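You operate a simulated robot arm through the tools that you are given. There is no shell and no other tool. Be economical: measure what you need, move in short steps, check, and stop when the job is done.

You run a simulated two-armed robot. Do the job below in one go: nothing can be reset, and whatever is moved stays where it is left.

JOB
On the oven worktop, fold the tea towel in half.

Only the result counts: the job must be done as asked and must still hold three seconds after the hand-in. Knocking over, shifting, dropping, spilling or breaking anything else fails it. Flat cloth is picked up by pressing the open fingertips on it (5 to 10 N) and closing them slowly along it; thin cloth reads only 2 to 8 mm in the jaws.

ROBOT AND FRAMES
Two 7-joint arms with two-finger parallel grippers on one trunk, on a base that drives. Base frame: it is fixed to the floor where the robot stands at the start and does not move with it; the origin is under the middle of the robot, x ahead of it, y to its left, z up. Lengths are in m, angles in degrees, forces in N, time in s.
The left shoulder is at the start at [0.07, 0.134, 1.201], the right one opposite. Places, roughly: oven worktop [0.5, 0, 0.9]. Payload 1.57 kg a hand.
Tool frame (each hand has its own): the origin (TCP) lies between the finger pads and is the grasp point; the fingertips stand 0.03 m ahead of it; z points along the fingers, y is the line along which they close. Largest opening 0.08 m; finger width 0.017, thickness 0.012; the body of the gripper, 0.04 by 0.082 m, starts 0.08 m behind the TCP.
Orientation is that of the tool frame in the base frame, as a unit quaternion [w, x, y, z]. With the fingers straight down and closing along the base's y, the tool's x points along the base's -x, its y along +y and its z along -z.

CONTROLS
- The arms move only by the tool servo_tool. It takes "left_rows", "right_rows" or both (then of equal length, played together; a hand with none holds still); each is a list of rows, each a list of 6 numbers: the shift along the tool's x, y, z in m, then the turn, a rotation vector about the tool's x, y, z in degrees. In form: [[dx, dy, dz, ax, ay, az], ...]. A call has 1 to 8 rows; each row is the pose to reach, as a shift and turn from the pose commanded when the call began, along the tool's axes at that moment. "left_jaw" and "right_jaw" are, for a hand that has rows, the gripper command, from -1 (fully open) to 1 (shut), values between in proportion, set as the call begins (left out, the last holds). A row lasts 0.2 s, in which the tool goes at most 0.05 m and 8.6 degrees; a call with a longer step from one row to the next is refused whole, and so is a gripper value outside its range. Where a pose cannot be reached the arm comes as near as it can. A force on the tool above 40 N (or 10 N above the force at the start of the call, whichever is more), or a blocked arm, ends the call early, and 0.2 s more pass. Each finger travels about 0.153 m/s and halts on what it meets, pressing with about 39 N; the grip force reading is that of the motor and also rises with nothing between the fingers. The clock runs only during rows and for 0.2 s after the last one: add rows that repeat a pose to give the fingers time. The reply holds the time, the measured pose of the TCP, the force on the tool along the base axes, the opening and the grip force, in the units named above and with some noise.
- Cameras (640 x 400 px; columns grow to the right, rows downward): "scene" is now at [0.1292, -0.0022, 1.4073]; the picture's right is [-0.01, -1.00, 0.00], its down [-0.76, 0.01, -0.65] and it looks along [0.65, -0.01, -0.76] (base axes); focal length 262 px, centre (320, 200). "left" rides on the left gripper at [0.072, 0.007, -0.122] in its tool frame; the picture's right is [-0.09, 1.00, 0.00], its down [-0.84, -0.08, -0.54] and it looks along [-0.54, -0.05, 0.84] (tool axes); focal length 238 px, centre (320, 200). "right" rides on the right gripper at [0.072, -0.007, -0.122] in its tool frame; the picture's right is [0.09, 1.00, 0.00], its down [-0.84, 0.08, -0.54] and it looks along [-0.54, 0.05, 0.84] (tool axes); focal length 238 px, centre (320, 200). There is no depth. A picture from a camera that has moved, and an enlarged one, comes with that camera's place and axes in the base frame and with its lens.
- get_image(camera): a new picture of that camera. No time passes.
- slide_trunk(by): slides the trunk up (or, below 0, down) by that many m; the arms and the scene camera ride with it, the base frame stays. It gives what a move gives, with no picture.
- steer(legs): drives the robot by 1 to 6 legs, each [ahead, left, turn to the left] in m, m and degrees, along the robot's own axes; the way and the turn of a leg run together, so that a leg with both is an arc; at most 1.5 m and 180 degrees a leg. The arms and the cameras ride along, it lands a little off, and it stops where it bumps. It gives what a move gives.
- turn_head(pan, tilt): turns the head with the scene camera to pan (to the left, within 86 degrees either way) and tilt (down, from -29 to 69), counted from straight ahead of the robot. It gives what a move gives.
- enlarge(camera, box): a new picture of the part [left, top, right, bottom] of that camera's present view, enlarged. No time passes.
- close_job(): hands the job in; it is judged then, once.

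Work in short steps. Places have to be worked out from the pictures, the camera data and where the tool is seen: move nearer, look again, correct. Check each grasp and each placing, and mend what went wrong. You have 120 turns and 108 pictures in all, those below and enlarged ones among them. Open the grippers and draw the arms clear of the work before you hand the job in, unless the task says otherwise; then end with one line.

The tools are called after ">>>" as a command line: name --argument value ..., lists and objects as JSON in quotes. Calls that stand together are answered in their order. servo_tool: Moves the arms, as the interface text tells. Its arguments: {"type":"object","properties":{"left_rows":{"type":"array","items":{"type":"array","items":{"type":"number"}}},"left_jaw":{"type":"number"},"right_rows":{"type":"array","items":{"type":"array","items":{"type":"number"}}},"right_jaw":{"type":"number"}},"required":[]} The other tools are called the same way: slide_trunk (by) slides the trunk up or down; steer (legs) drives the base; turn_head (pan, tilt) turns the head that bears the scene camera; get_image (camera) takes a picture; enlarge (camera, box) takes an enlarged picture of a part of a camera's view; close_job () hands the job in.

At the start:

```text
time_s: 0.0
left_position: [0.4638, 0.2153, 1.1042]
left_tcp_rot: [0.0, -0.001, 1.0, 0.0]
left_force: [0.6, 0.4, -0.3]
left_gripper_width: 0.0799
left_gripper_force: 0.2
right_position: [0.4562, -0.2222, 1.1454]
right_tcp_rot: [-0.001, 0.0, 1.0, 0.0]
right_force: [-1.0, 0.6, -0.4]
right_gripper_width: 0.0799
right_gripper_force: 0.2
trunk travel left (down, up): [-0.775, 0.165]
robot x, y, heading: [0.0029, -0.0028, 0.1]
head pan, tilt: [-0.8, 49.5]
```

scene: 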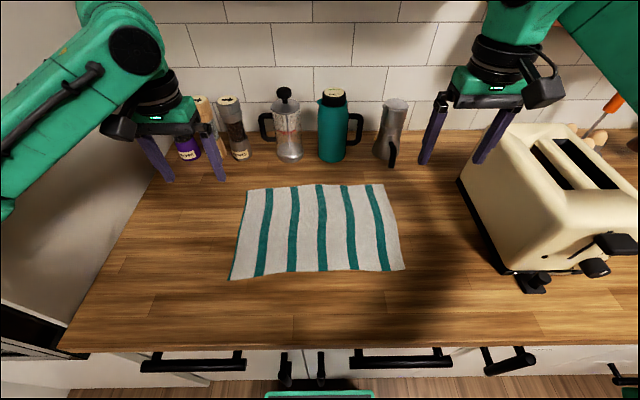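
right: 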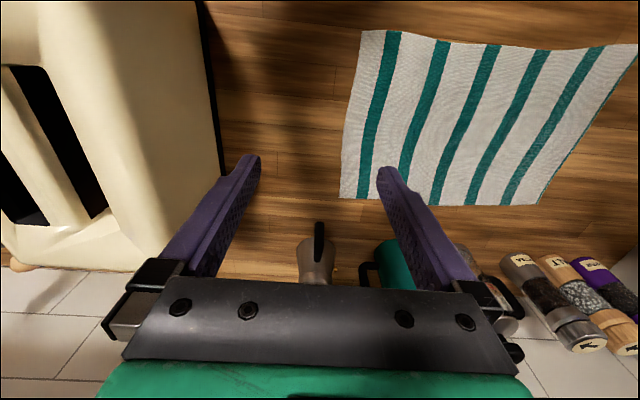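
left: 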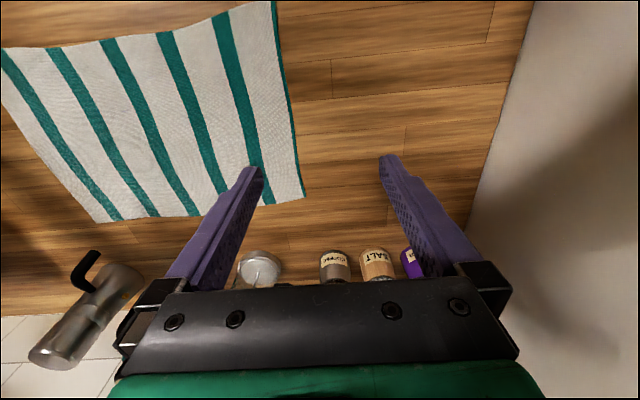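

The towel spans roughly x 0.38–0.645, y ±0.195, with the near edge closest to me, so I'll fold the near edge over onto the far edge using both hands. First I test whether the hands can reach the far edge, well above the towel.

>>> servo_tool --left_rows '[[-0.04, -0.01, 0.03, 0, 0, 0], [-0.08, -0.02, 0.06, 0, 0, 0], [-0.12, -0.03, 0.09, 0, 0, 0], [-0.16, -0.035, 0.12, 0, 0, 0], [-0.165, -0.035, 0.14, 0, 0, 0], [-0.165, -0.035, 0.14, 0, 0, 0]]' --right_rows '[[-0.04, 0.01, 0.03, 0, 0, 0], [-0.08, 0.02, 0.06, 0, 0, 0], [-0.12, 0.03, 0.09, 0, 0, 0], [-0.155, 0.04, 0.12, 0, 0, 0], [-0.17, 0.04, 0.155, 0, 0, 0], [-0.17, 0.04, 0.18, 0, 0, 0]]' --left_jaw 0 --right_jaw 0

>>> get_image --camera "scene"

```text
refused: row 1 steps farther than a row can; nothing moved
```

```text
104 pictures are left
camera scene: at [0.1292, -0.0022, 1.4073], right [-0.01, -1.0, 0.0], down [-0.76, 0.01, -0.65], along [0.65, -0.01, -0.76], focal length 262 px, centre (320, 200)
```

scene: 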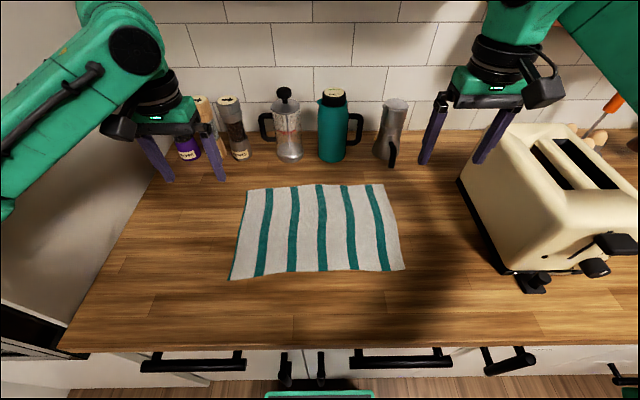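

The step was slightly too long, so I repeat the test with smaller steps.

>>> servo_tool --left_rows '[[-0.03, -0.006, 0.022, 0, 0, 0], [-0.06, -0.012, 0.044, 0, 0, 0], [-0.09, -0.018, 0.066, 0, 0, 0], [-0.12, -0.024, 0.088, 0, 0, 0], [-0.15, -0.03, 0.11, 0, 0, 0], [-0.165, -0.035, 0.14, 0, 0, 0], [-0.165, -0.035, 0.14, 0, 0, 0]]' --right_rows '[[-0.03, 0.006, 0.026, 0, 0, 0], [-0.06, 0.012, 0.052, 0, 0, 0], [-0.09, 0.018, 0.078, 0, 0, 0], [-0.12, 0.024, 0.104, 0, 0, 0], [-0.15, 0.03, 0.13, 0, 0, 0], [-0.17, 0.04, 0.16, 0, 0, 0], [-0.17, 0.04, 0.18, 0, 0, 0]]' --left_jaw 0 --right_jaw 0

>>> get_image --camera "scene"

```text
time_s: 1.6
left_position: [0.6176, 0.1799, 0.966]
left_tcp_rot: [0.001, 0.0, 1.0, 0.0]
left_force: [0.0, 0.0, 0.4]
left_gripper_width: 0.0401
left_gripper_force: 0.1
left hand out of reach, approached as far as the arm can: row 6, 7
right_position: [0.5939, -0.1883, 0.9835]
right_tcp_rot: [0.001, 0.001, 1.0, -0.001]
right_force: [-1.2, 0.1, -0.1]
right_gripper_width: 0.0398
right_gripper_force: 0.1
right hand out of reach, approached as far as the arm can: row 5, 6, 7
trunk travel left (down, up): [-0.775, 0.165]
robot x, y, heading: [0.0012, 0.0029, 0.2]
head pan, tilt: [-0.8, 49.5]
```

```text
103 pictures are left
camera scene: at [0.1291, -0.0012, 1.4073], right [-0.01, -1.0, 0.0], down [-0.76, 0.01, -0.65], along [0.65, -0.01, -0.76], focal length 262 px, centre (320, 200)
```

scene: 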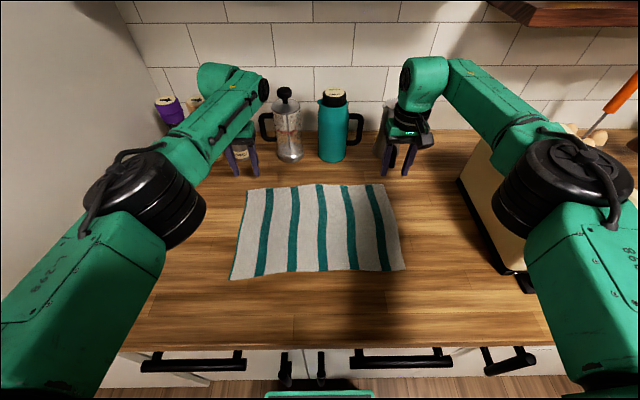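

Vertical reach ends near x≈0.6, so I'll tilt the hands forward when laying the edge down. Now I bring both hands back above the near corners to look at them.

>>> servo_tool --left_rows '[[0.045, -0.003, 0, 0, 0, 0], [0.09, -0.006, 0, 0, 0, 0], [0.135, -0.01, 0, 0, 0, 0], [0.18, -0.015, 0, 0, 0, 0], [0.22, -0.02, 0, 0, 0, 0], [0.24, -0.02, 0, 0, 0, 0], [0.24, -0.02, 0, 0, 0, 0]]' --right_rows '[[0.045, 0.005, 0, 0, 0, 0], [0.09, 0.01, 0, 0, 0, 0], [0.135, 0.015, 0, 0, 0, 0], [0.18, 0.02, 0, 0, 0, 0], [0.215, 0.025, 0, 0, 0, 0], [0.215, 0.025, 0, 0, 0, 0], [0.215, 0.025, 0, 0, 0, 0]]'

>>> get_image --camera "left"

>>> get_image --camera "right"

>>> get_image --camera "scene"

```text
time_s: 2.3
left_position: [0.5719, 0.2137, 0.9404]
left_tcp_rot: [-0.054, -0.089, 0.994, -0.016]
left_force: [-26.3, -11.7, 29.6]
left_gripper_width: 0.0335
left_gripper_force: 0.0
left hand out of reach, approached as far as the arm can: row 1, 2, 3
right_position: [0.4773, -0.1755, 0.9869]
right_tcp_rot: [0.004, 0.002, 1.0, -0.001]
right_force: [1.0, 1.2, -0.1]
right_gripper_width: 0.0399
right_gripper_force: 0.1
trunk travel left (down, up): [-0.775, 0.165]
robot x, y, heading: [-0.0002, 0.001, 0.2]
head pan, tilt: [-0.8, 49.5]
stopped in row 3 (left hand): the force on the tool passed its limit (the readings are from after the stop); the commanded pose is now the measured one
```

```text
102 pictures are left
camera left: at [0.5134, 0.2133, 1.0697], right [-0.09, 1.0, -0.03], down [0.89, 0.1, 0.45], along [0.45, 0.01, -0.89], focal length 238 px, centre (320, 200)
```

left: 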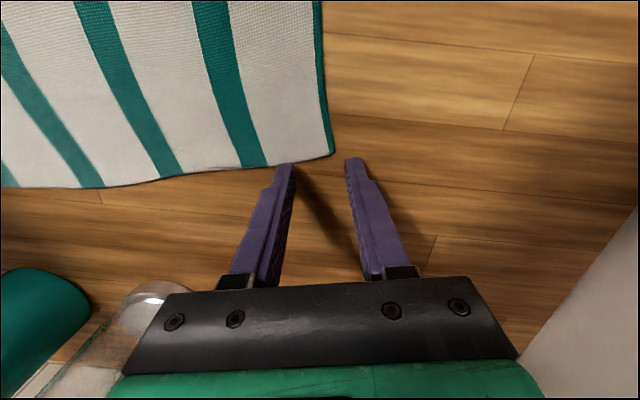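

```text
101 pictures are left
camera right: at [0.4051, -0.1814, 1.1088], right [-0.09, 1.0, 0.0], down [0.83, 0.08, 0.55], along [0.55, 0.05, -0.84], focal length 238 px, centre (320, 200)
```

right: 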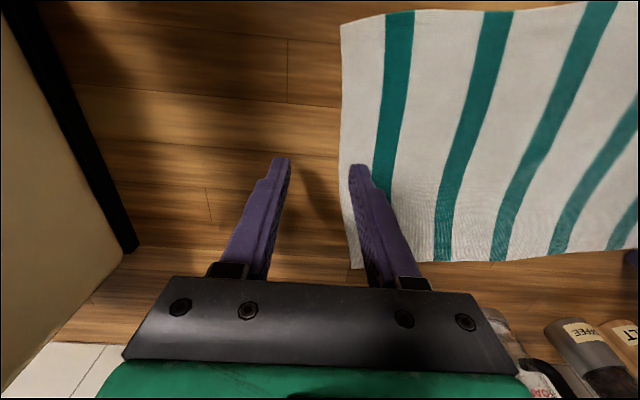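

```text
100 pictures are left
camera scene: at [0.1199, -0.0009, 1.4084], right [-0.02, -1.0, 0.0], down [-0.76, 0.01, -0.65], along [0.65, -0.01, -0.76], focal length 262 px, centre (320, 200)
```

scene: 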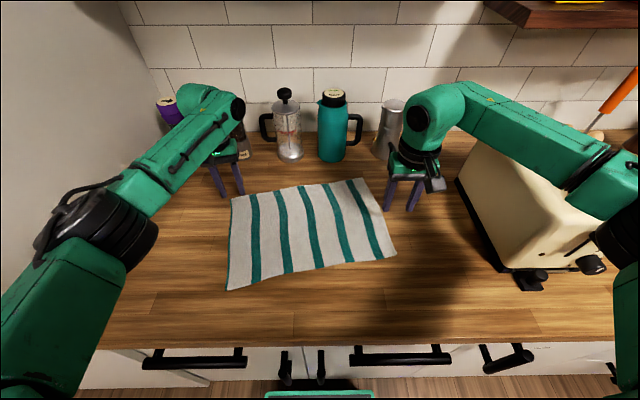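

The left fingertips rubbed the worktop and swung the towel a little. Triangulating a towel corner puts the surface at z≈0.90, so the TCP touches at about 0.93. I lift both hands and straighten the left tool.

>>> servo_tool --left_rows '[[0, 0, -0.03, 0, 0, 0], [0.0, 0, -0.06, 0, 0, 0], [0.0, 0, -0.09, 0, 0, 0]]' --right_rows '[[0, 0, -0.03, 0, 0, 0], [0.0, 0, -0.05, 0, 0, 0], [0, 0, -0.05, 0, 0, 0]]'

```text
time_s: 3.1
left_position: [0.5893, 0.218, 1.0236]
left_tcp_rot: [-0.056, -0.092, 0.994, -0.014]
left_force: [0.8, -0.9, -1.1]
left_gripper_width: 0.04
left_gripper_force: 0.1
right_position: [0.4849, -0.1778, 1.0344]
right_tcp_rot: [-0.001, 0.002, 1.0, 0.0]
right_force: [-0.2, -0.1, -0.5]
right_gripper_width: 0.0401
right_gripper_force: 0.1
trunk travel left (down, up): [-0.775, 0.165]
robot x, y, heading: [-0.0035, -0.0016, 0.1]
head pan, tilt: [-0.8, 49.5]
```

>>> servo_tool --left_rows '[[0.035, -0.002, 0.004, -0.5, -2.1, 3.5], [0.07, -0.004, 0.008, -1.0, -4.2, 7], [0.105, -0.006, 0.012, -1.6, -6.4, 10.6], [0.14, -0.008, 0.016, -1.6, -6.4, 10.6], [0.163, -0.01, 0.018, -1.6, -6.4, 10.6], [0.163, -0.01, 0.018, -1.6, -6.4, 10.6]]' --right_rows '[[0.02, 0, 0, 0, 0, 0], [0.04, 0, 0, 0, 0, 0], [0.06, 0, 0, 0, 0, 0], [0.085, 0, 0, 0, 0, 0], [0.085, 0, 0, 0, 0, 0], [0.085, 0, 0, 0, 0, 0]]'

>>> get_image --camera "left"

>>> get_image --camera "right"

>>> get_image --camera "scene"

```text
time_s: 4.5
left_position: [0.4272, 0.1793, 1.0238]
left_tcp_rot: [0.0, 0.0, 1.0, 0.001]
left_force: [0.9, 1.2, 0.0]
left_gripper_width: 0.0398
left_gripper_force: 0.0
right_position: [0.3974, -0.174, 1.0327]
right_tcp_rot: [-0.001, 0.004, 1.0, 0.0]
right_force: [-0.6, 0.2, -0.1]
right_gripper_width: 0.04
right_gripper_force: 0.0
trunk travel left (down, up): [-0.775, 0.165]
robot x, y, heading: [0.0008, 0.0015, -0.2]
head pan, tilt: [-0.8, 49.5]
```

```text
99 pictures are left
camera left: at [0.3577, 0.1863, 1.1448], right [0.09, 1.0, 0.0], down [0.84, -0.08, 0.54], along [0.54, -0.05, -0.84], focal length 238 px, centre (320, 200)
```

left: 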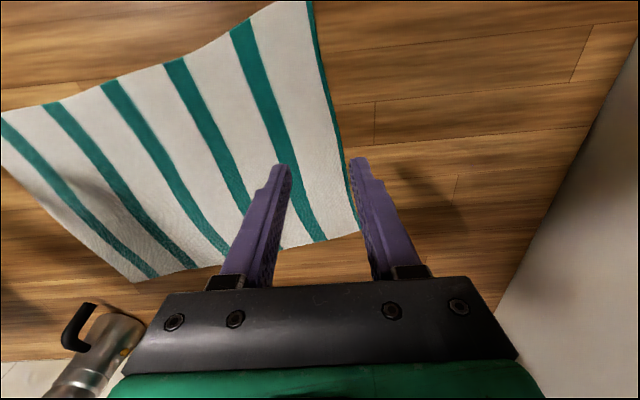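

```text
98 pictures are left
camera right: at [0.3268, -0.1806, 1.1556], right [-0.09, 1.0, 0.0], down [0.84, 0.07, 0.54], along [0.54, 0.05, -0.84], focal length 238 px, centre (320, 200)
```

right: 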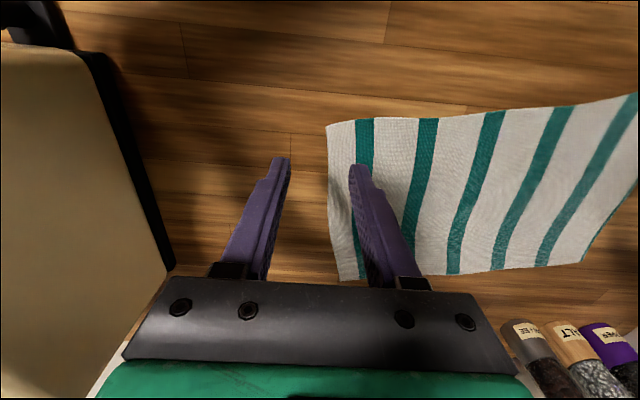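

```text
97 pictures are left
camera scene: at [0.1304, -0.0024, 1.4072], right [-0.02, -1.0, 0.0], down [-0.76, 0.01, -0.65], along [0.65, -0.01, -0.76], focal length 262 px, centre (320, 200)
```

scene: 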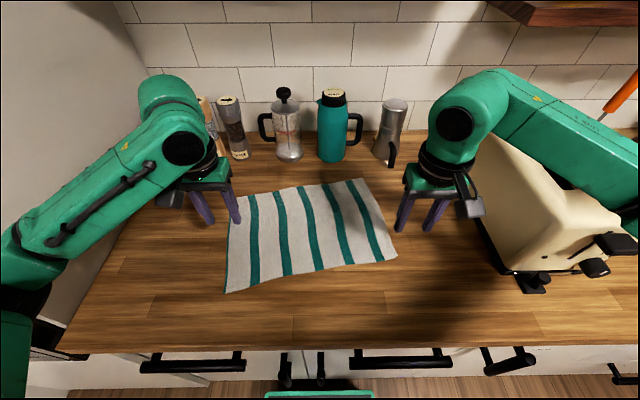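

Using z=0.90, the towel's corners are now NL (0.330,0.177), NR (0.397,−0.171), FL (0.582,0.218) and FR (0.633,−0.127), so it is turned about 11°. I turn the tools to match and go to just above the near-edge grip points.

>>> servo_tool --left_rows '[[0.026, -0.011, 0.021, 0, 0, -3.6], [0.052, -0.022, 0.042, 0, 0, -7.2], [0.078, -0.034, 0.055, 0, 0, -10.9], [0.078, -0.034, 0.064, 0, 0, -10.9], [0.078, -0.034, 0.064, 0, 0, -10.9]]' --right_rows '[[-0.002, 0.014, 0.024, 0, 0, -3.6], [-0.004, 0.028, 0.048, 0, 0, -7.2], [-0.006, 0.04, 0.065, 0, 0, -10.9], [-0.006, 0.04, 0.073, 0, 0, -10.9], [-0.006, 0.04, 0.073, 0, 0, -10.9]]'

>>> get_image --camera "left"

>>> get_image --camera "right"

```text
time_s: 5.7
left_position: [0.3513, 0.1453, 0.9592]
left_tcp_rot: [0.0, -0.094, 0.996, 0.0]
left_force: [0.8, 0.1, 0.3]
left_gripper_width: 0.0399
left_gripper_force: 0.0
right_position: [0.4058, -0.1346, 0.9607]
right_tcp_rot: [-0.001, -0.091, 0.996, 0.0]
right_force: [-0.7, 0.5, 0.3]
right_gripper_width: 0.0399
right_gripper_force: 0.0
trunk travel left (down, up): [-0.775, 0.165]
robot x, y, heading: [0.0032, 0.0, -0.0]
head pan, tilt: [-0.8, 49.5]
```

```text
96 pictures are left
camera left: at [0.2793, 0.1376, 1.0811], right [-0.1, 1.0, 0.0], down [0.84, 0.08, 0.54], along [0.54, 0.05, -0.84], focal length 238 px, centre (320, 200)
```

left: 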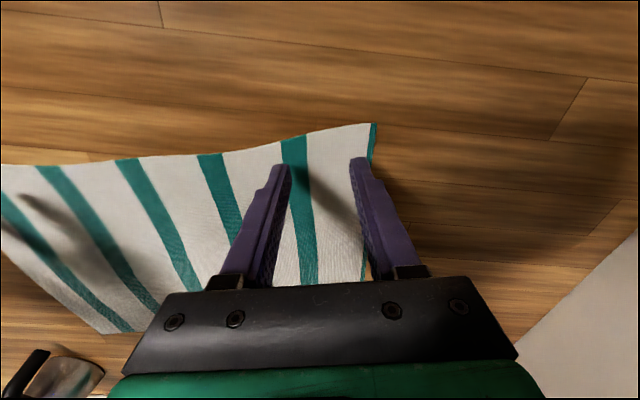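

```text
95 pictures are left
camera right: at [0.3365, -0.1545, 1.0834], right [-0.27, 0.96, 0.0], down [0.81, 0.23, 0.54], along [0.52, 0.15, -0.84], focal length 238 px, centre (320, 200)
```

right: 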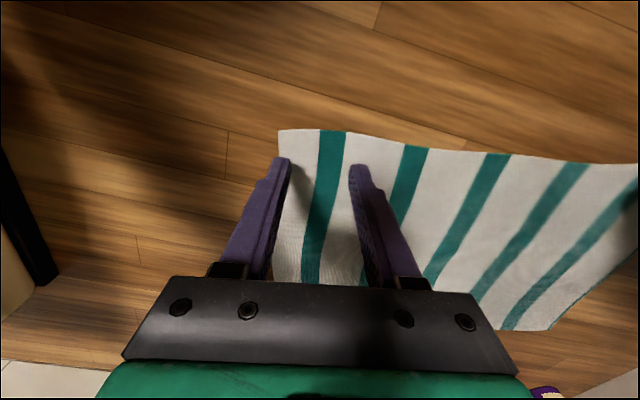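

Both grips sit about 1.7 cm inside the near edge. I shift the right hand 8 mm inward and lower both close to the surface.

>>> servo_tool --left_rows '[[0, 0, 0.01, 0, 0, 0], [0, 0, 0.02, 0, 0, 0], [0, 0, 0.025, 0, 0, 0], [0, 0, 0.025, 0, 0, 0]]' --right_rows '[[0, 0.008, 0.01, 0, 0, 0], [0, 0.008, 0.02, 0, 0, 0], [0, 0.008, 0.025, 0, 0, 0], [0, 0.008, 0.025, 0, 0, 0]]'

```text
time_s: 6.7
left_position: [0.349, 0.1458, 0.9405]
left_tcp_rot: [0.012, -0.096, 0.995, -0.002]
left_force: [-0.5, 1.4, 19.6]
left_gripper_width: 0.0403
left_gripper_force: 0.1
right_position: [0.4028, -0.1273, 0.9415]
right_tcp_rot: [0.008, -0.092, 0.996, 0.002]
right_force: [0.4, -0.1, 17.9]
right_gripper_width: 0.0398
right_gripper_force: 0.1
trunk travel left (down, up): [-0.775, 0.165]
robot x, y, heading: [0.0022, 0.0001, 0.0]
head pan, tilt: [-0.8, 49.5]
stopped in row 4 (right hand): the force on the tool passed its limit (the readings are from after the stop); the commanded pose is now the measured one
```

Contact came at TCP z≈0.941. I ease back about 1 mm to bring the pressing force into the 5–10 N range.

>>> servo_tool --left_rows '[[0, 0, -0.001, 0, 0, 0], [0, 0, -0.001, 0, 0, 0]]' --right_rows '[[0, 0, -0.001, 0, 0, 0], [0, 0, -0.001, 0, 0, 0]]'

```text
time_s: 7.3
left_position: [0.3497, 0.1432, 0.9414]
left_tcp_rot: [0.009, -0.095, 0.995, -0.002]
left_force: [-0.6, -0.6, 19.5]
left_gripper_width: 0.0402
left_gripper_force: 0.1
right_position: [0.4037, -0.127, 0.9422]
right_tcp_rot: [0.008, -0.092, 0.996, 0.001]
right_force: [0.3, -0.1, 20.6]
right_gripper_width: 0.04
right_gripper_force: 0.1
trunk travel left (down, up): [-0.775, 0.165]
robot x, y, heading: [0.0051, -0.0001, 0.0]
head pan, tilt: [-0.8, 49.5]
```

>>> servo_tool --left_rows '[[0, 0, -0.002, 0, 0, 0], [0, 0, -0.002, 0, 0, 0]]' --right_rows '[[0, 0, -0.002, 0, 0, 0], [0, 0, -0.002, 0, 0, 0]]'

```text
time_s: 7.9
left_position: [0.3493, 0.1442, 0.9413]
left_tcp_rot: [0.006, -0.095, 0.995, -0.002]
left_force: [-0.8, -1.9, 4.1]
left_gripper_width: 0.0398
left_gripper_force: 0.0
right_position: [0.4045, -0.1282, 0.9425]
right_tcp_rot: [0.006, -0.092, 0.996, 0.001]
right_force: [-1.9, 0.7, 10.4]
right_gripper_width: 0.0398
right_gripper_force: 0.0
trunk travel left (down, up): [-0.775, 0.165]
robot x, y, heading: [0.0001, 0.0023, -0.4]
head pan, tilt: [-0.8, 49.5]
```

The forces are now 4 N on the left and 10 N on the right. I add a touch of pressure on the left and begin closing slowly.

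>>> servo_tool --left_rows '[[0, 0, 0.0006, 0, 0, 0], [0, 0, 0.0006, 0, 0, 0]]' --right_rows '[[0, 0, 0, 0, 0, 0], [0, 0, 0, 0, 0, 0]]' --left_jaw 0.25 --right_jaw 0.25

>>> get_image --camera "left"

>>> get_image --camera "right"

```text
time_s: 8.5
left_position: [0.3512, 0.1443, 0.9422]
left_tcp_rot: [0.006, -0.095, 0.995, -0.001]
left_force: [-0.5, -0.6, 3.9]
left_gripper_width: 0.0292
left_gripper_force: 0.1
right_position: [0.4048, -0.1276, 0.9416]
right_tcp_rot: [0.005, -0.093, 0.996, 0.001]
right_force: [-0.9, 0.7, 7.6]
right_gripper_width: 0.0286
right_gripper_force: 0.0
trunk travel left (down, up): [-0.775, 0.165]
robot x, y, heading: [-0.0003, 0.0029, -0.2]
head pan, tilt: [-0.8, 49.5]
```

```text
94 pictures are left
camera left: at [0.2785, 0.1384, 1.0621], right [-0.1, 1.0, 0.0], down [0.83, 0.08, 0.55], along [0.55, 0.05, -0.83], focal length 238 px, centre (320, 200)
```

left: 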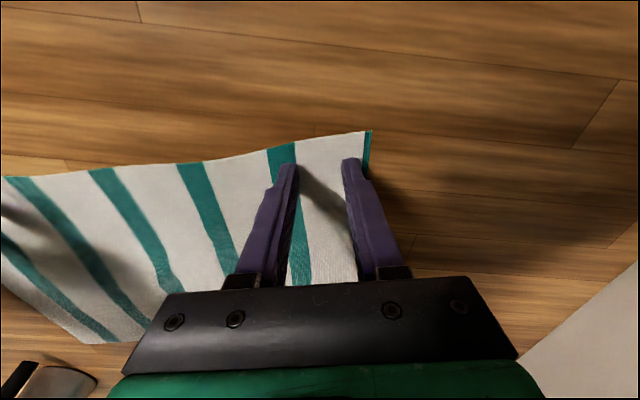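

```text
93 pictures are left
camera right: at [0.3346, -0.1477, 1.0634], right [-0.27, 0.96, 0.0], down [0.8, 0.23, 0.55], along [0.53, 0.15, -0.83], focal length 238 px, centre (320, 200)
```

right: 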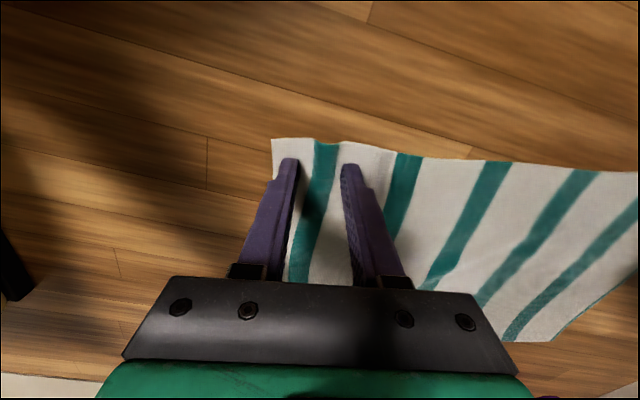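

The right side is bunching, while the left is pressing lightly. I add 1 mm of pressure on the left and keep closing.

>>> servo_tool --left_rows '[[0, 0, 0.0012, 0, 0, 0], [0, 0, 0.0012, 0, 0, 0]]' --right_rows '[[0, 0, 0.0003, 0, 0, 0], [0, 0, 0.0003, 0, 0, 0]]' --left_jaw 0.5 --right_jaw 0.5

>>> servo_tool --left_rows '[[0, 0, 0, 0, 0, 0], [0, 0, 0, 0, 0, 0]]' --right_rows '[[0, 0, 0, 0, 0, 0], [0, 0, 0, 0, 0, 0]]' --left_jaw 0.75 --right_jaw 0.75

>>> servo_tool --left_rows '[[0, 0, 0, 0, 0, 0], [0, 0, 0, 0, 0, 0], [0, 0, 0, 0, 0, 0]]' --right_rows '[[0, 0, 0, 0, 0, 0], [0, 0, 0, 0, 0, 0], [0, 0, 0, 0, 0, 0]]' --left_jaw 1 --right_jaw 1

>>> get_image --camera "left"

>>> get_image --camera "right"

```text
time_s: 9.1
left_position: [0.3504, 0.145, 0.9406]
left_tcp_rot: [0.008, -0.095, 0.995, -0.002]
left_force: [1.5, 0.9, 17.2]
left_gripper_width: 0.0189
left_gripper_force: 0.1
right_position: [0.4058, -0.1282, 0.9412]
right_tcp_rot: [0.006, -0.092, 0.996, 0.001]
right_force: [0.7, 1.2, 4.8]
right_gripper_width: 0.0196
right_gripper_force: 0.0
trunk travel left (down, up): [-0.775, 0.165]
robot x, y, heading: [-0.0003, 0.0009, 0.1]
head pan, tilt: [-0.8, 49.5]
```

```text
time_s: 9.7
left_position: [0.3501, 0.1436, 0.9405]
left_tcp_rot: [0.009, -0.096, 0.995, -0.002]
left_force: [3.6, -2.7, 21.3]
left_gripper_width: 0.0067
left_gripper_force: 0.1
right_position: [0.4058, -0.1291, 0.9396]
right_tcp_rot: [0.006, -0.093, 0.996, 0.003]
right_force: [-0.4, 1.0, 4.5]
right_gripper_width: 0.0097
right_gripper_force: 0.1
trunk travel left (down, up): [-0.775, 0.165]
robot x, y, heading: [-0.0004, 0.0014, 0.0]
head pan, tilt: [-0.8, 49.5]
```

```text
time_s: 10.5
left_position: [0.3499, 0.144, 0.9416]
left_tcp_rot: [0.008, -0.095, 0.995, -0.001]
left_force: [2.6, 1.5, 27.9]
left_gripper_width: 0.0017
left_gripper_force: 23.5
right_position: [0.4046, -0.1294, 0.9416]
right_tcp_rot: [0.006, -0.092, 0.996, 0.002]
right_force: [-0.4, 2.2, 3.4]
right_gripper_width: 0.0019
right_gripper_force: 23.3
trunk travel left (down, up): [-0.775, 0.165]
robot x, y, heading: [0.0026, -0.0002, 0.1]
head pan, tilt: [-0.8, 49.5]
```

```text
92 pictures are left
camera left: at [0.2779, 0.1376, 1.0615], right [-0.1, 1.0, 0.0], down [0.83, 0.08, 0.56], along [0.55, 0.05, -0.83], focal length 238 px, centre (320, 200)
```

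left: 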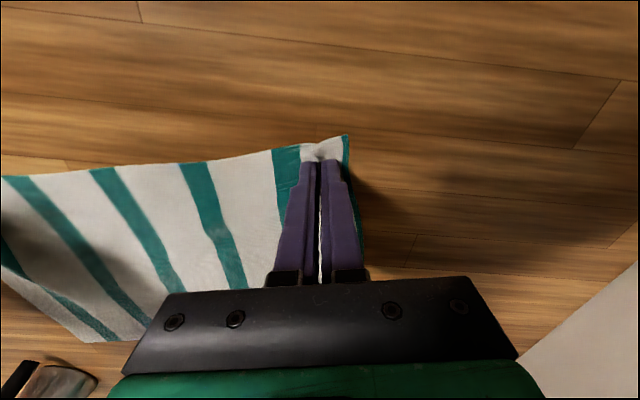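

```text
91 pictures are left
camera right: at [0.334, -0.1489, 1.0635], right [-0.27, 0.96, 0.0], down [0.8, 0.23, 0.55], along [0.53, 0.15, -0.83], focal length 238 px, centre (320, 200)
```

right: 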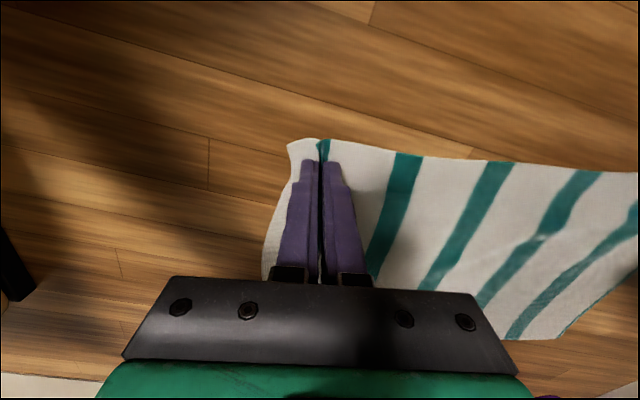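

Both hands have pinched a ridge of cloth (1.7 and 1.9 mm). I lift 4 cm, moving slightly over the towel, and check.

>>> servo_tool --left_rows '[[-0.005, 0, -0.013, 0, 0, 0], [-0.01, 0, -0.026, 0, 0, 0], [-0.015, 0, -0.04, 0, 0, 0], [-0.015, 0, -0.04, 0, 0, 0]]' --right_rows '[[-0.005, 0, -0.013, 0, 0, 0], [-0.01, 0, -0.026, 0, 0, 0], [-0.015, 0, -0.04, 0, 0, 0], [-0.015, 0, -0.04, 0, 0, 0]]'

>>> get_image --camera "scene"

```text
time_s: 11.5
left_position: [0.3675, 0.1479, 0.9799]
left_tcp_rot: [0.006, -0.095, 0.995, -0.001]
left_force: [1.0, -1.4, 0.5]
left_gripper_width: 0.0015
left_gripper_force: 23.0
right_position: [0.4231, -0.1268, 0.9811]
right_tcp_rot: [0.004, -0.092, 0.996, 0.001]
right_force: [-0.1, 2.4, -0.1]
right_gripper_width: 0.0019
right_gripper_force: 23.5
trunk travel left (down, up): [-0.775, 0.165]
robot x, y, heading: [0.0018, -0.0018, -0.2]
head pan, tilt: [-0.8, 49.5]
```

```text
90 pictures are left
camera scene: at [0.13, -0.0024, 1.4072], right [-0.02, -1.0, 0.0], down [-0.76, 0.01, -0.65], along [0.65, -0.01, -0.76], focal length 262 px, centre (320, 200)
```

scene: 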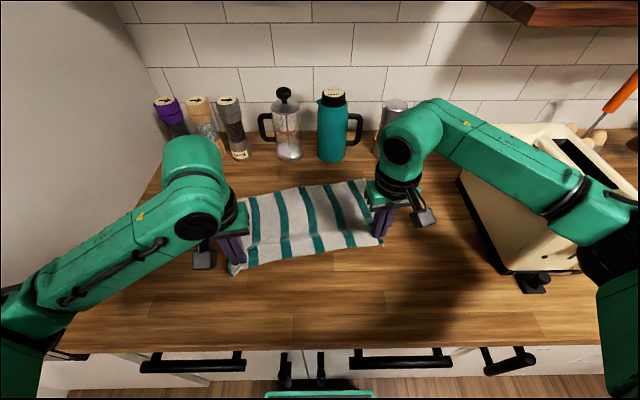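

Both edges are up. I carry the edge along an arc toward the far edge, tilting the hands forward gradually.

>>> servo_tool --left_rows '[[-0.015, 0, -0.02, 0, 0, 0], [-0.035, -0.001, -0.035, 0, -2, 0], [-0.06, -0.002, -0.05, 0, -5, 0], [-0.085, -0.002, -0.055, 0, -8, 0], [-0.11, -0.003, -0.055, 0, -11, 0], [-0.13, -0.003, -0.05, 0, -14, 0], [-0.13, -0.003, -0.05, 0, -14, 0]]' --right_rows '[[-0.014, 0, -0.02, 0, 0, 0], [-0.032, 0.001, -0.035, 0, -2, 0], [-0.055, 0.001, -0.05, 0, -5, 0], [-0.078, 0.002, -0.055, 0, -8, 0], [-0.1, 0.002, -0.055, 0, -11, 0], [-0.12, 0.002, -0.05, 0, -14, 0], [-0.12, 0.002, -0.05, 0, -14, 0]]'

>>> get_image --camera "scene"

>>> get_image --camera "left"

>>> get_image --camera "right"

```text
time_s: 13.1
left_position: [0.4932, 0.1682, 1.0319]
left_tcp_rot: [0.127, -0.095, 0.987, 0.009]
left_force: [0.0, -0.7, 0.2]
left_gripper_width: 0.0016
left_gripper_force: 23.4
right_position: [0.539, -0.1017, 1.0333]
right_tcp_rot: [0.127, -0.091, 0.988, 0.012]
right_force: [0.2, 0.4, 0.1]
right_gripper_width: 0.002
right_gripper_force: 23.3
trunk travel left (down, up): [-0.775, 0.165]
robot x, y, heading: [0.0017, -0.0012, 0.0]
head pan, tilt: [-0.8, 49.5]
```

```text
89 pictures are left
camera scene: at [0.1295, -0.0024, 1.4073], right [-0.02, -1.0, 0.0], down [-0.76, 0.01, -0.65], along [0.65, -0.01, -0.76], focal length 262 px, centre (320, 200)
```

scene: 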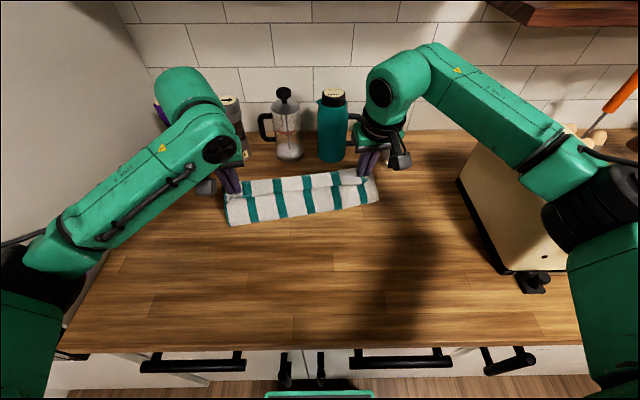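

```text
88 pictures are left
camera left: at [0.3952, 0.1575, 1.1312], right [-0.1, 0.99, 0.02], down [0.67, 0.05, 0.74], along [0.73, 0.09, -0.68], focal length 238 px, centre (320, 200)
```

left: 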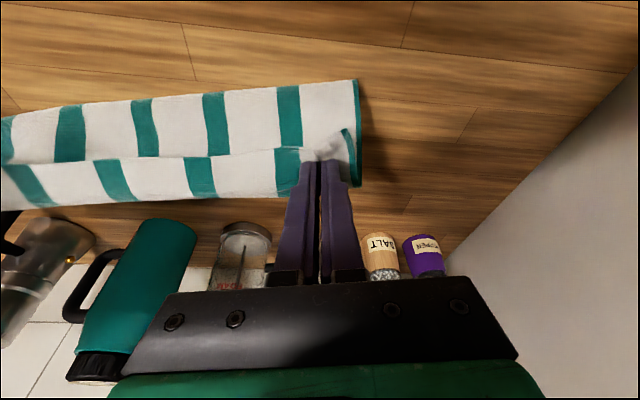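

```text
87 pictures are left
camera right: at [0.4408, -0.1275, 1.1339], right [-0.27, 0.96, -0.02], down [0.65, 0.2, 0.74], along [0.71, 0.18, -0.68], focal length 238 px, centre (320, 200)
```

right: 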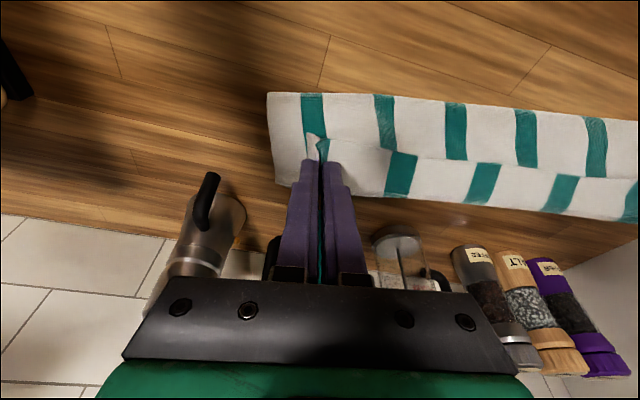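

The fold is forming well. Before lowering, I check whether the far edge stayed in place.

>>> enlarge --camera "scene" --box '[200, 140, 420, 240]'

```text
2.91 times, centred on (310, 190) of scene
camera zoom: at [0.1295, -0.0024, 1.4073], right [-0.02, -1.0, 0.0], down [-0.76, 0.01, -0.65], along [0.65, -0.01, -0.76], focal length 762 px, centre (349, 229)
```

zoom: 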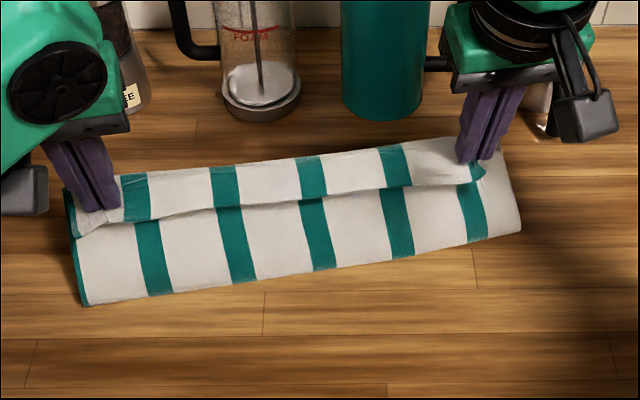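

Viewed in three cameras, the towel slid about 3 cm away as a whole, and the folded width is still half (about 0.125 m). The far edge is now near x 0.61 (left) to 0.666 (right), and the carafe's front is at about 0.70. I advance while lowering partway, then look again.

>>> servo_tool --left_rows '[[-0.0193, 0.001, 0.0051, 0, -2, 0], [-0.0374, 0.002, 0.015, 0, -4, 0], [-0.0534, 0.004, 0.0326, 0, -6, 0], [-0.0665, 0.005, 0.0537, 0, -8, 0], [-0.0665, 0.005, 0.0537, 0, -8, 0]]' --right_rows '[[-0.0193, -0.001, 0.0051, 0, -2, 0], [-0.0374, -0.002, 0.015, 0, -4, 0], [-0.0534, -0.003, 0.0326, 0, -6, 0], [-0.0635, -0.003, 0.053, 0, -8, 0], [-0.0635, -0.003, 0.053, 0, -8, 0]]'

>>> enlarge --camera "scene" --box '[200, 120, 420, 257]'

>>> get_image --camera "left"

>>> get_image --camera "right"

```text
time_s: 14.3
left_position: [0.5701, 0.1882, 0.9994]
left_tcp_rot: [0.196, -0.093, 0.976, 0.016]
left_force: [0.9, -4.6, 0.0]
left_gripper_width: 0.0015
left_gripper_force: 23.3
right_position: [0.6124, -0.0916, 0.9966]
right_tcp_rot: [0.195, -0.09, 0.976, 0.02]
right_force: [-0.9, 5.4, -0.2]
right_gripper_width: 0.002
right_gripper_force: 24.0
trunk travel left (down, up): [-0.775, 0.165]
robot x, y, heading: [0.0015, -0.0021, -0.3]
head pan, tilt: [-0.8, 49.5]
```

```text
2.91 times, centred on (310, 188) of scene
camera zoom: at [0.1291, -0.0025, 1.4074], right [-0.02, -1.0, 0.0], down [-0.76, 0.01, -0.65], along [0.65, -0.01, -0.76], focal length 762 px, centre (349, 234)
```

zoom: 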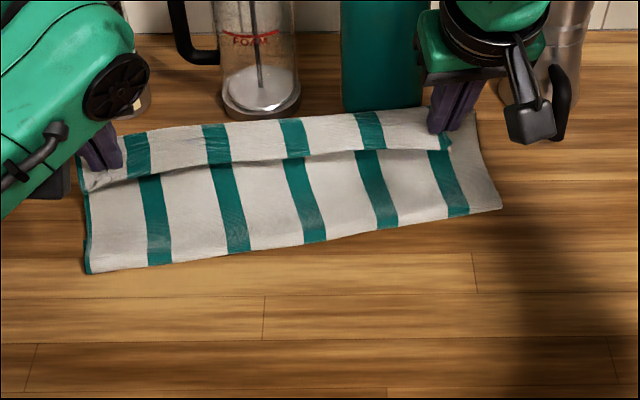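

```text
84 pictures are left
camera left: at [0.4584, 0.1744, 1.0823], right [-0.1, 0.99, 0.03], down [0.57, 0.03, 0.82], along [0.82, 0.1, -0.57], focal length 238 px, centre (320, 200)
```

left: 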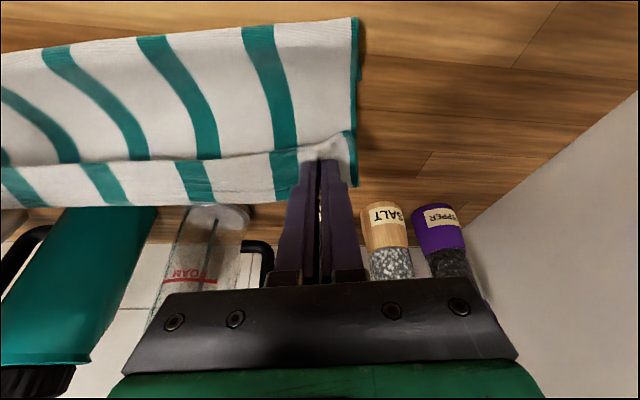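

```text
83 pictures are left
camera right: at [0.5025, -0.1182, 1.0823], right [-0.27, 0.96, -0.03], down [0.54, 0.18, 0.82], along [0.8, 0.2, -0.57], focal length 238 px, centre (320, 200)
```

right: 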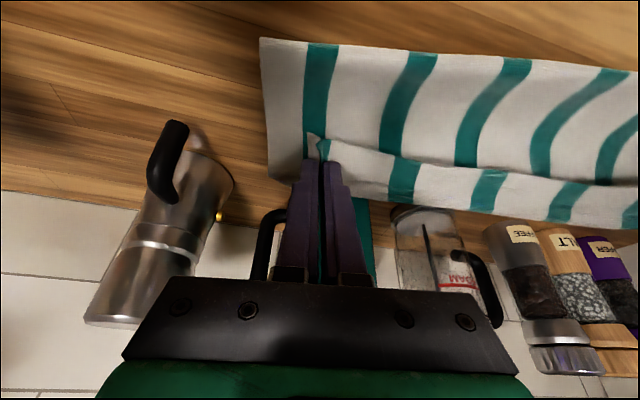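

The towel was dragged along: its far edge is now right at the press and carafe bases, because the cloth was pulled taut. I reverse the arc to unfold it and then drag it back toward me, so I can redo the fold with a lower, slacker path.

>>> servo_tool --left_rows '[[0.0238, -0.002, -0.0208, 0, 3.6, 0], [0.0476, -0.004, -0.0416, 0, 7.2, 0], [0.0772, -0.005, -0.0486, 0, 10.8, 0], [0.1107, -0.005, -0.0463, 0, 14.4, 0], [0.1415, -0.005, -0.0375, 0, 18, 0], [0.1723, -0.005, -0.0287, 0, 21.6, 0], [0.1723, -0.005, -0.0287, 0, 21.6, 0]]' --right_rows '[[0.0238, 0.002, -0.0208, 0, 3.6, 0], [0.0476, 0.004, -0.0416, 0, 7.2, 0], [0.0772, 0.005, -0.0486, 0, 10.8, 0], [0.1107, 0.005, -0.0463, 0, 14.4, 0], [0.1415, 0.005, -0.0375, 0, 18, 0], [0.1723, 0.005, -0.0287, 0, 21.6, 0], [0.1723, 0.005, -0.0287, 0, 21.6, 0]]'

>>> enlarge --camera "scene" --box '[160, 100, 480, 300]'

```text
time_s: 15.9
left_position: [0.4025, 0.1515, 0.9578]
left_tcp_rot: [0.01, -0.095, 0.995, -0.001]
left_force: [0.1, 0.9, 0.4]
left_gripper_width: 0.0011
left_gripper_force: 23.4
right_position: [0.4433, -0.117, 0.9568]
right_tcp_rot: [0.008, -0.092, 0.996, 0.002]
right_force: [-0.8, 0.2, 0.8]
right_gripper_width: 0.002
right_gripper_force: 23.3
trunk travel left (down, up): [-0.775, 0.165]
robot x, y, heading: [0.0056, -0.002, -0.1]
head pan, tilt: [-0.8, 49.5]
```

```text
2.00 times, centred on (320, 200) of scene
camera zoom: at [0.1301, -0.0023, 1.4073], right [-0.02, -1.0, 0.0], down [-0.76, 0.01, -0.65], along [0.65, -0.01, -0.76], focal length 524 px, centre (320, 200)
```

zoom: 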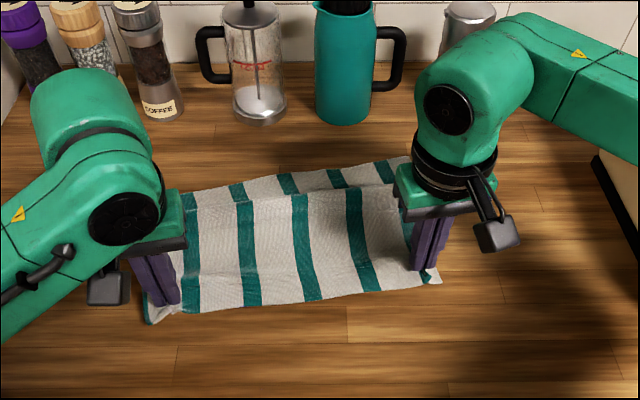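

The towel is coming back with the hands, with one ridge still across the far part. I drag the near edge further toward me, low, to pull it flat.

>>> servo_tool --left_rows '[[0.02, 0, 0.003, 0, 0, 0], [0.04, 0, 0.006, 0, 0, 0], [0.06, 0, 0.009, 0, 0, 0], [0.06, 0, 0.009, 0, 0, 0]]' --right_rows '[[0.02, 0, 0.003, 0, 0, 0], [0.04, 0, 0.006, 0, 0, 0], [0.06, 0, 0.009, 0, 0, 0], [0.06, 0, 0.009, 0, 0, 0]]'

>>> enlarge --camera "scene" --box '[160, 100, 480, 300]'

```text
time_s: 16.9
left_position: [0.3458, 0.1399, 0.9461]
left_tcp_rot: [0.009, -0.096, 0.995, -0.001]
left_force: [0.0, -1.2, -0.9]
left_gripper_width: 0.0017
left_gripper_force: 23.7
right_position: [0.3845, -0.1263, 0.9477]
right_tcp_rot: [0.007, -0.093, 0.996, 0.002]
right_force: [0.8, 0.1, 0.2]
right_gripper_width: 0.0022
right_gripper_force: 23.4
trunk travel left (down, up): [-0.775, 0.165]
robot x, y, heading: [0.0003, 0.0008, 0.1]
head pan, tilt: [-0.8, 49.5]
```

```text
2.00 times, centred on (320, 200) of scene
camera zoom: at [0.1302, -0.0023, 1.4072], right [-0.02, -1.0, 0.0], down [-0.76, 0.01, -0.65], along [0.65, -0.01, -0.76], focal length 524 px, centre (320, 200)
```

zoom: 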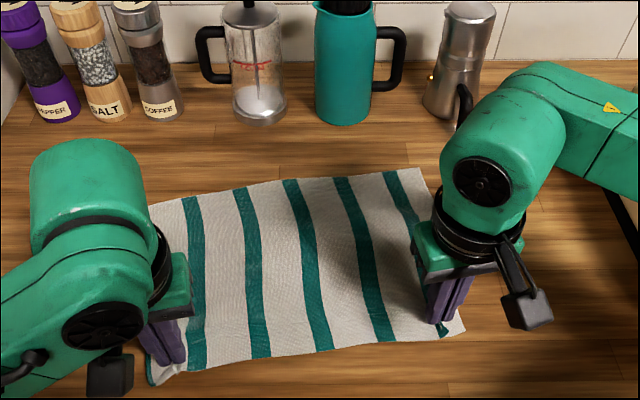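

The towel is flat again and nothing else has moved. On reflection, the far edge had not slid; what I saw was the cloth bulging ahead of the grip. I drag the towel another 4 cm toward me so the whole fold can be done with vertical hands.

>>> servo_tool --left_rows '[[0.015, 0, 0.001, 0, 0, 0], [0.03, 0, 0.002, 0, 0, 0], [0.045, 0, 0.002, 0, 0, 0], [0.045, 0, 0.002, 0, 0, 0]]' --right_rows '[[0.015, 0, 0.001, 0, 0, 0], [0.03, 0, 0.002, 0, 0, 0], [0.045, 0, 0.002, 0, 0, 0], [0.045, 0, 0.002, 0, 0, 0]]'

>>> enlarge --camera "scene" --box '[160, 120, 480, 320]'

>>> get_image --camera "left"

>>> get_image --camera "right"

```text
time_s: 17.9
left_position: [0.3298, 0.1356, 0.9443]
left_tcp_rot: [0.009, -0.095, 0.995, -0.001]
left_force: [0.4, -0.8, 0.1]
left_gripper_width: 0.0015
left_gripper_force: 23.5
left hand out of reach, approached as far as the arm can: row 2, 3, 4
right_position: [0.3421, -0.135, 0.9439]
right_tcp_rot: [0.007, -0.092, 0.996, 0.002]
right_force: [0.0, 0.2, 0.7]
right_gripper_width: 0.0021
right_gripper_force: 23.9
trunk travel left (down, up): [-0.775, 0.165]
robot x, y, heading: [-0.0018, 0.0007, 0.1]
head pan, tilt: [-0.8, 49.5]
```

```text
2.00 times, centred on (320, 220) of scene
camera zoom: at [0.1298, -0.0023, 1.4073], right [-0.02, -1.0, 0.0], down [-0.76, 0.01, -0.65], along [0.65, -0.01, -0.76], focal length 524 px, centre (320, 160)
```

zoom: 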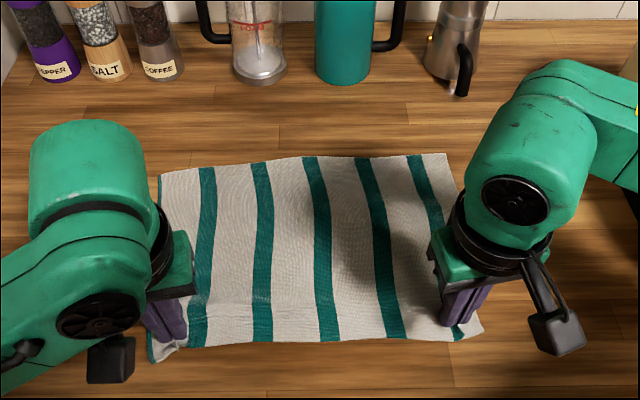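

```text
79 pictures are left
camera left: at [0.2576, 0.1304, 1.063], right [-0.1, 0.99, 0.0], down [0.83, 0.08, 0.56], along [0.55, 0.05, -0.83], focal length 238 px, centre (320, 200)
```

left: 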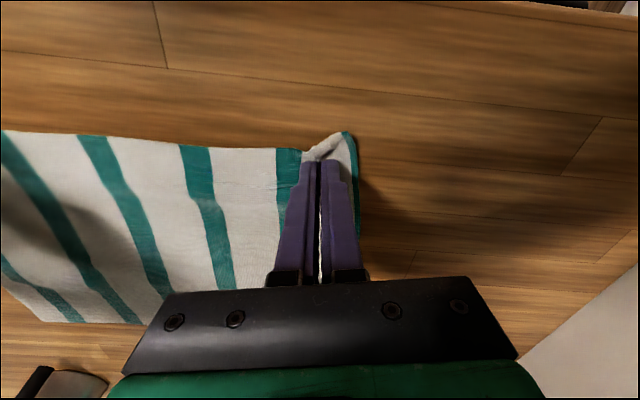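

```text
78 pictures are left
camera right: at [0.2701, -0.1557, 1.0656], right [-0.27, 0.96, 0.0], down [0.8, 0.23, 0.56], along [0.53, 0.15, -0.83], focal length 238 px, centre (320, 200)
```

right: 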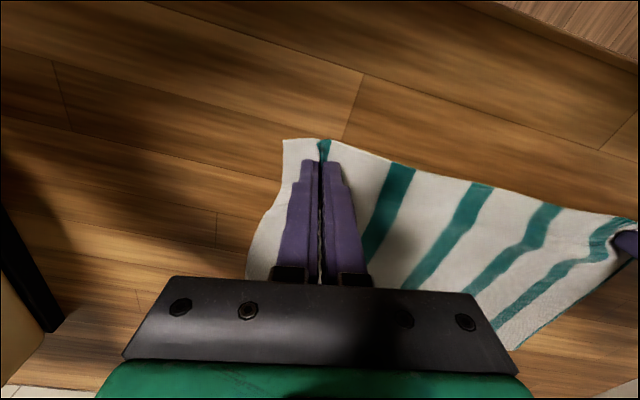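

The towel is flat, near edge at x≈0.32–0.34, far edge at about 0.543 (left) to 0.572 (right). I redo the fold on a lower arc, tilting the fingertips back this time so the cloth turns over with the hand.

>>> servo_tool --left_rows '[[-0.03, -0.003, -0.035, 0, 0, 0], [-0.06, -0.006, -0.06, 0, 0, 0], [-0.09, -0.01, -0.073, 0, 4, 0], [-0.115, -0.013, -0.073, 0, 8, 0], [-0.14, -0.016, -0.065, 0, 12, 0], [-0.165, -0.019, -0.05, 0, 16, 0], [-0.165, -0.019, -0.05, 0, 16, 0]]' --right_rows '[[-0.032, -0.004, -0.035, 0, 0, 0], [-0.064, -0.008, -0.06, 0, 0, 0], [-0.096, -0.012, -0.073, 0, 4, 0], [-0.123, -0.016, -0.073, 0, 8, 0], [-0.15, -0.019, -0.065, 0, 12, 0], [-0.177, -0.022, -0.05, 0, 16, 0], [-0.177, -0.022, -0.05, 0, 16, 0]]'

>>> enlarge --camera "scene" --box '[160, 120, 480, 320]'

>>> get_image --camera "left"

>>> get_image --camera "right"

```text
time_s: 19.5
left_position: [0.4927, 0.1495, 0.9951]
left_tcp_rot: [-0.13, -0.093, 0.987, -0.014]
left_force: [-0.5, -0.1, 0.4]
left_gripper_width: 0.0018
left_gripper_force: 23.7
right_position: [0.5195, -0.1253, 0.9987]
right_tcp_rot: [-0.13, -0.092, 0.987, -0.011]
right_force: [0.0, -0.6, 0.3]
right_gripper_width: 0.0021
right_gripper_force: 23.5
trunk travel left (down, up): [-0.775, 0.165]
robot x, y, heading: [-0.0019, -0.0007, -0.3]
head pan, tilt: [-0.8, 49.5]
```

```text
2.00 times, centred on (320, 220) of scene
camera zoom: at [0.1284, -0.0027, 1.4075], right [-0.02, -1.0, 0.0], down [-0.76, 0.01, -0.65], along [0.65, -0.01, -0.76], focal length 524 px, centre (320, 160)
```

zoom: 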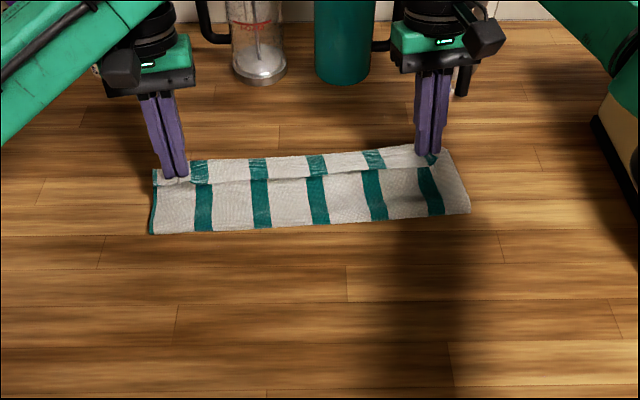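

```text
76 pictures are left
camera left: at [0.455, 0.1497, 1.1313], right [-0.1, 0.99, -0.03], down [0.95, 0.1, 0.31], along [0.31, 0.0, -0.95], focal length 238 px, centre (320, 200)
```

left: 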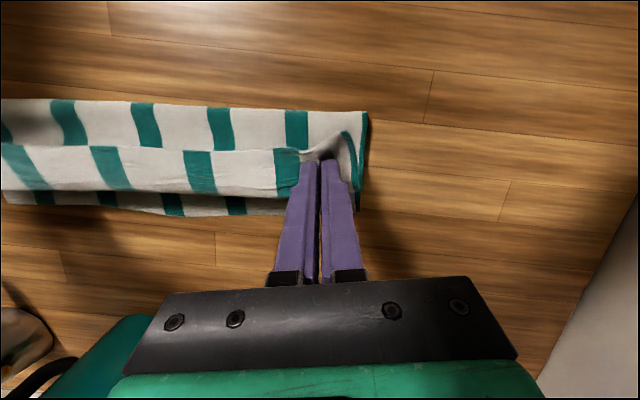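

```text
75 pictures are left
camera right: at [0.4819, -0.139, 1.1359], right [-0.27, 0.96, 0.03], down [0.92, 0.25, 0.31], along [0.29, 0.11, -0.95], focal length 238 px, centre (320, 200)
```

right: 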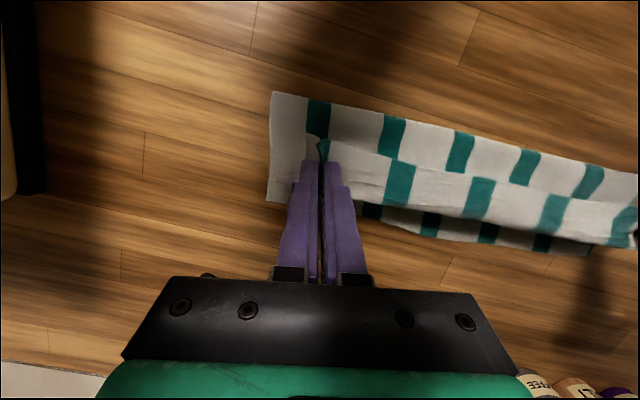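

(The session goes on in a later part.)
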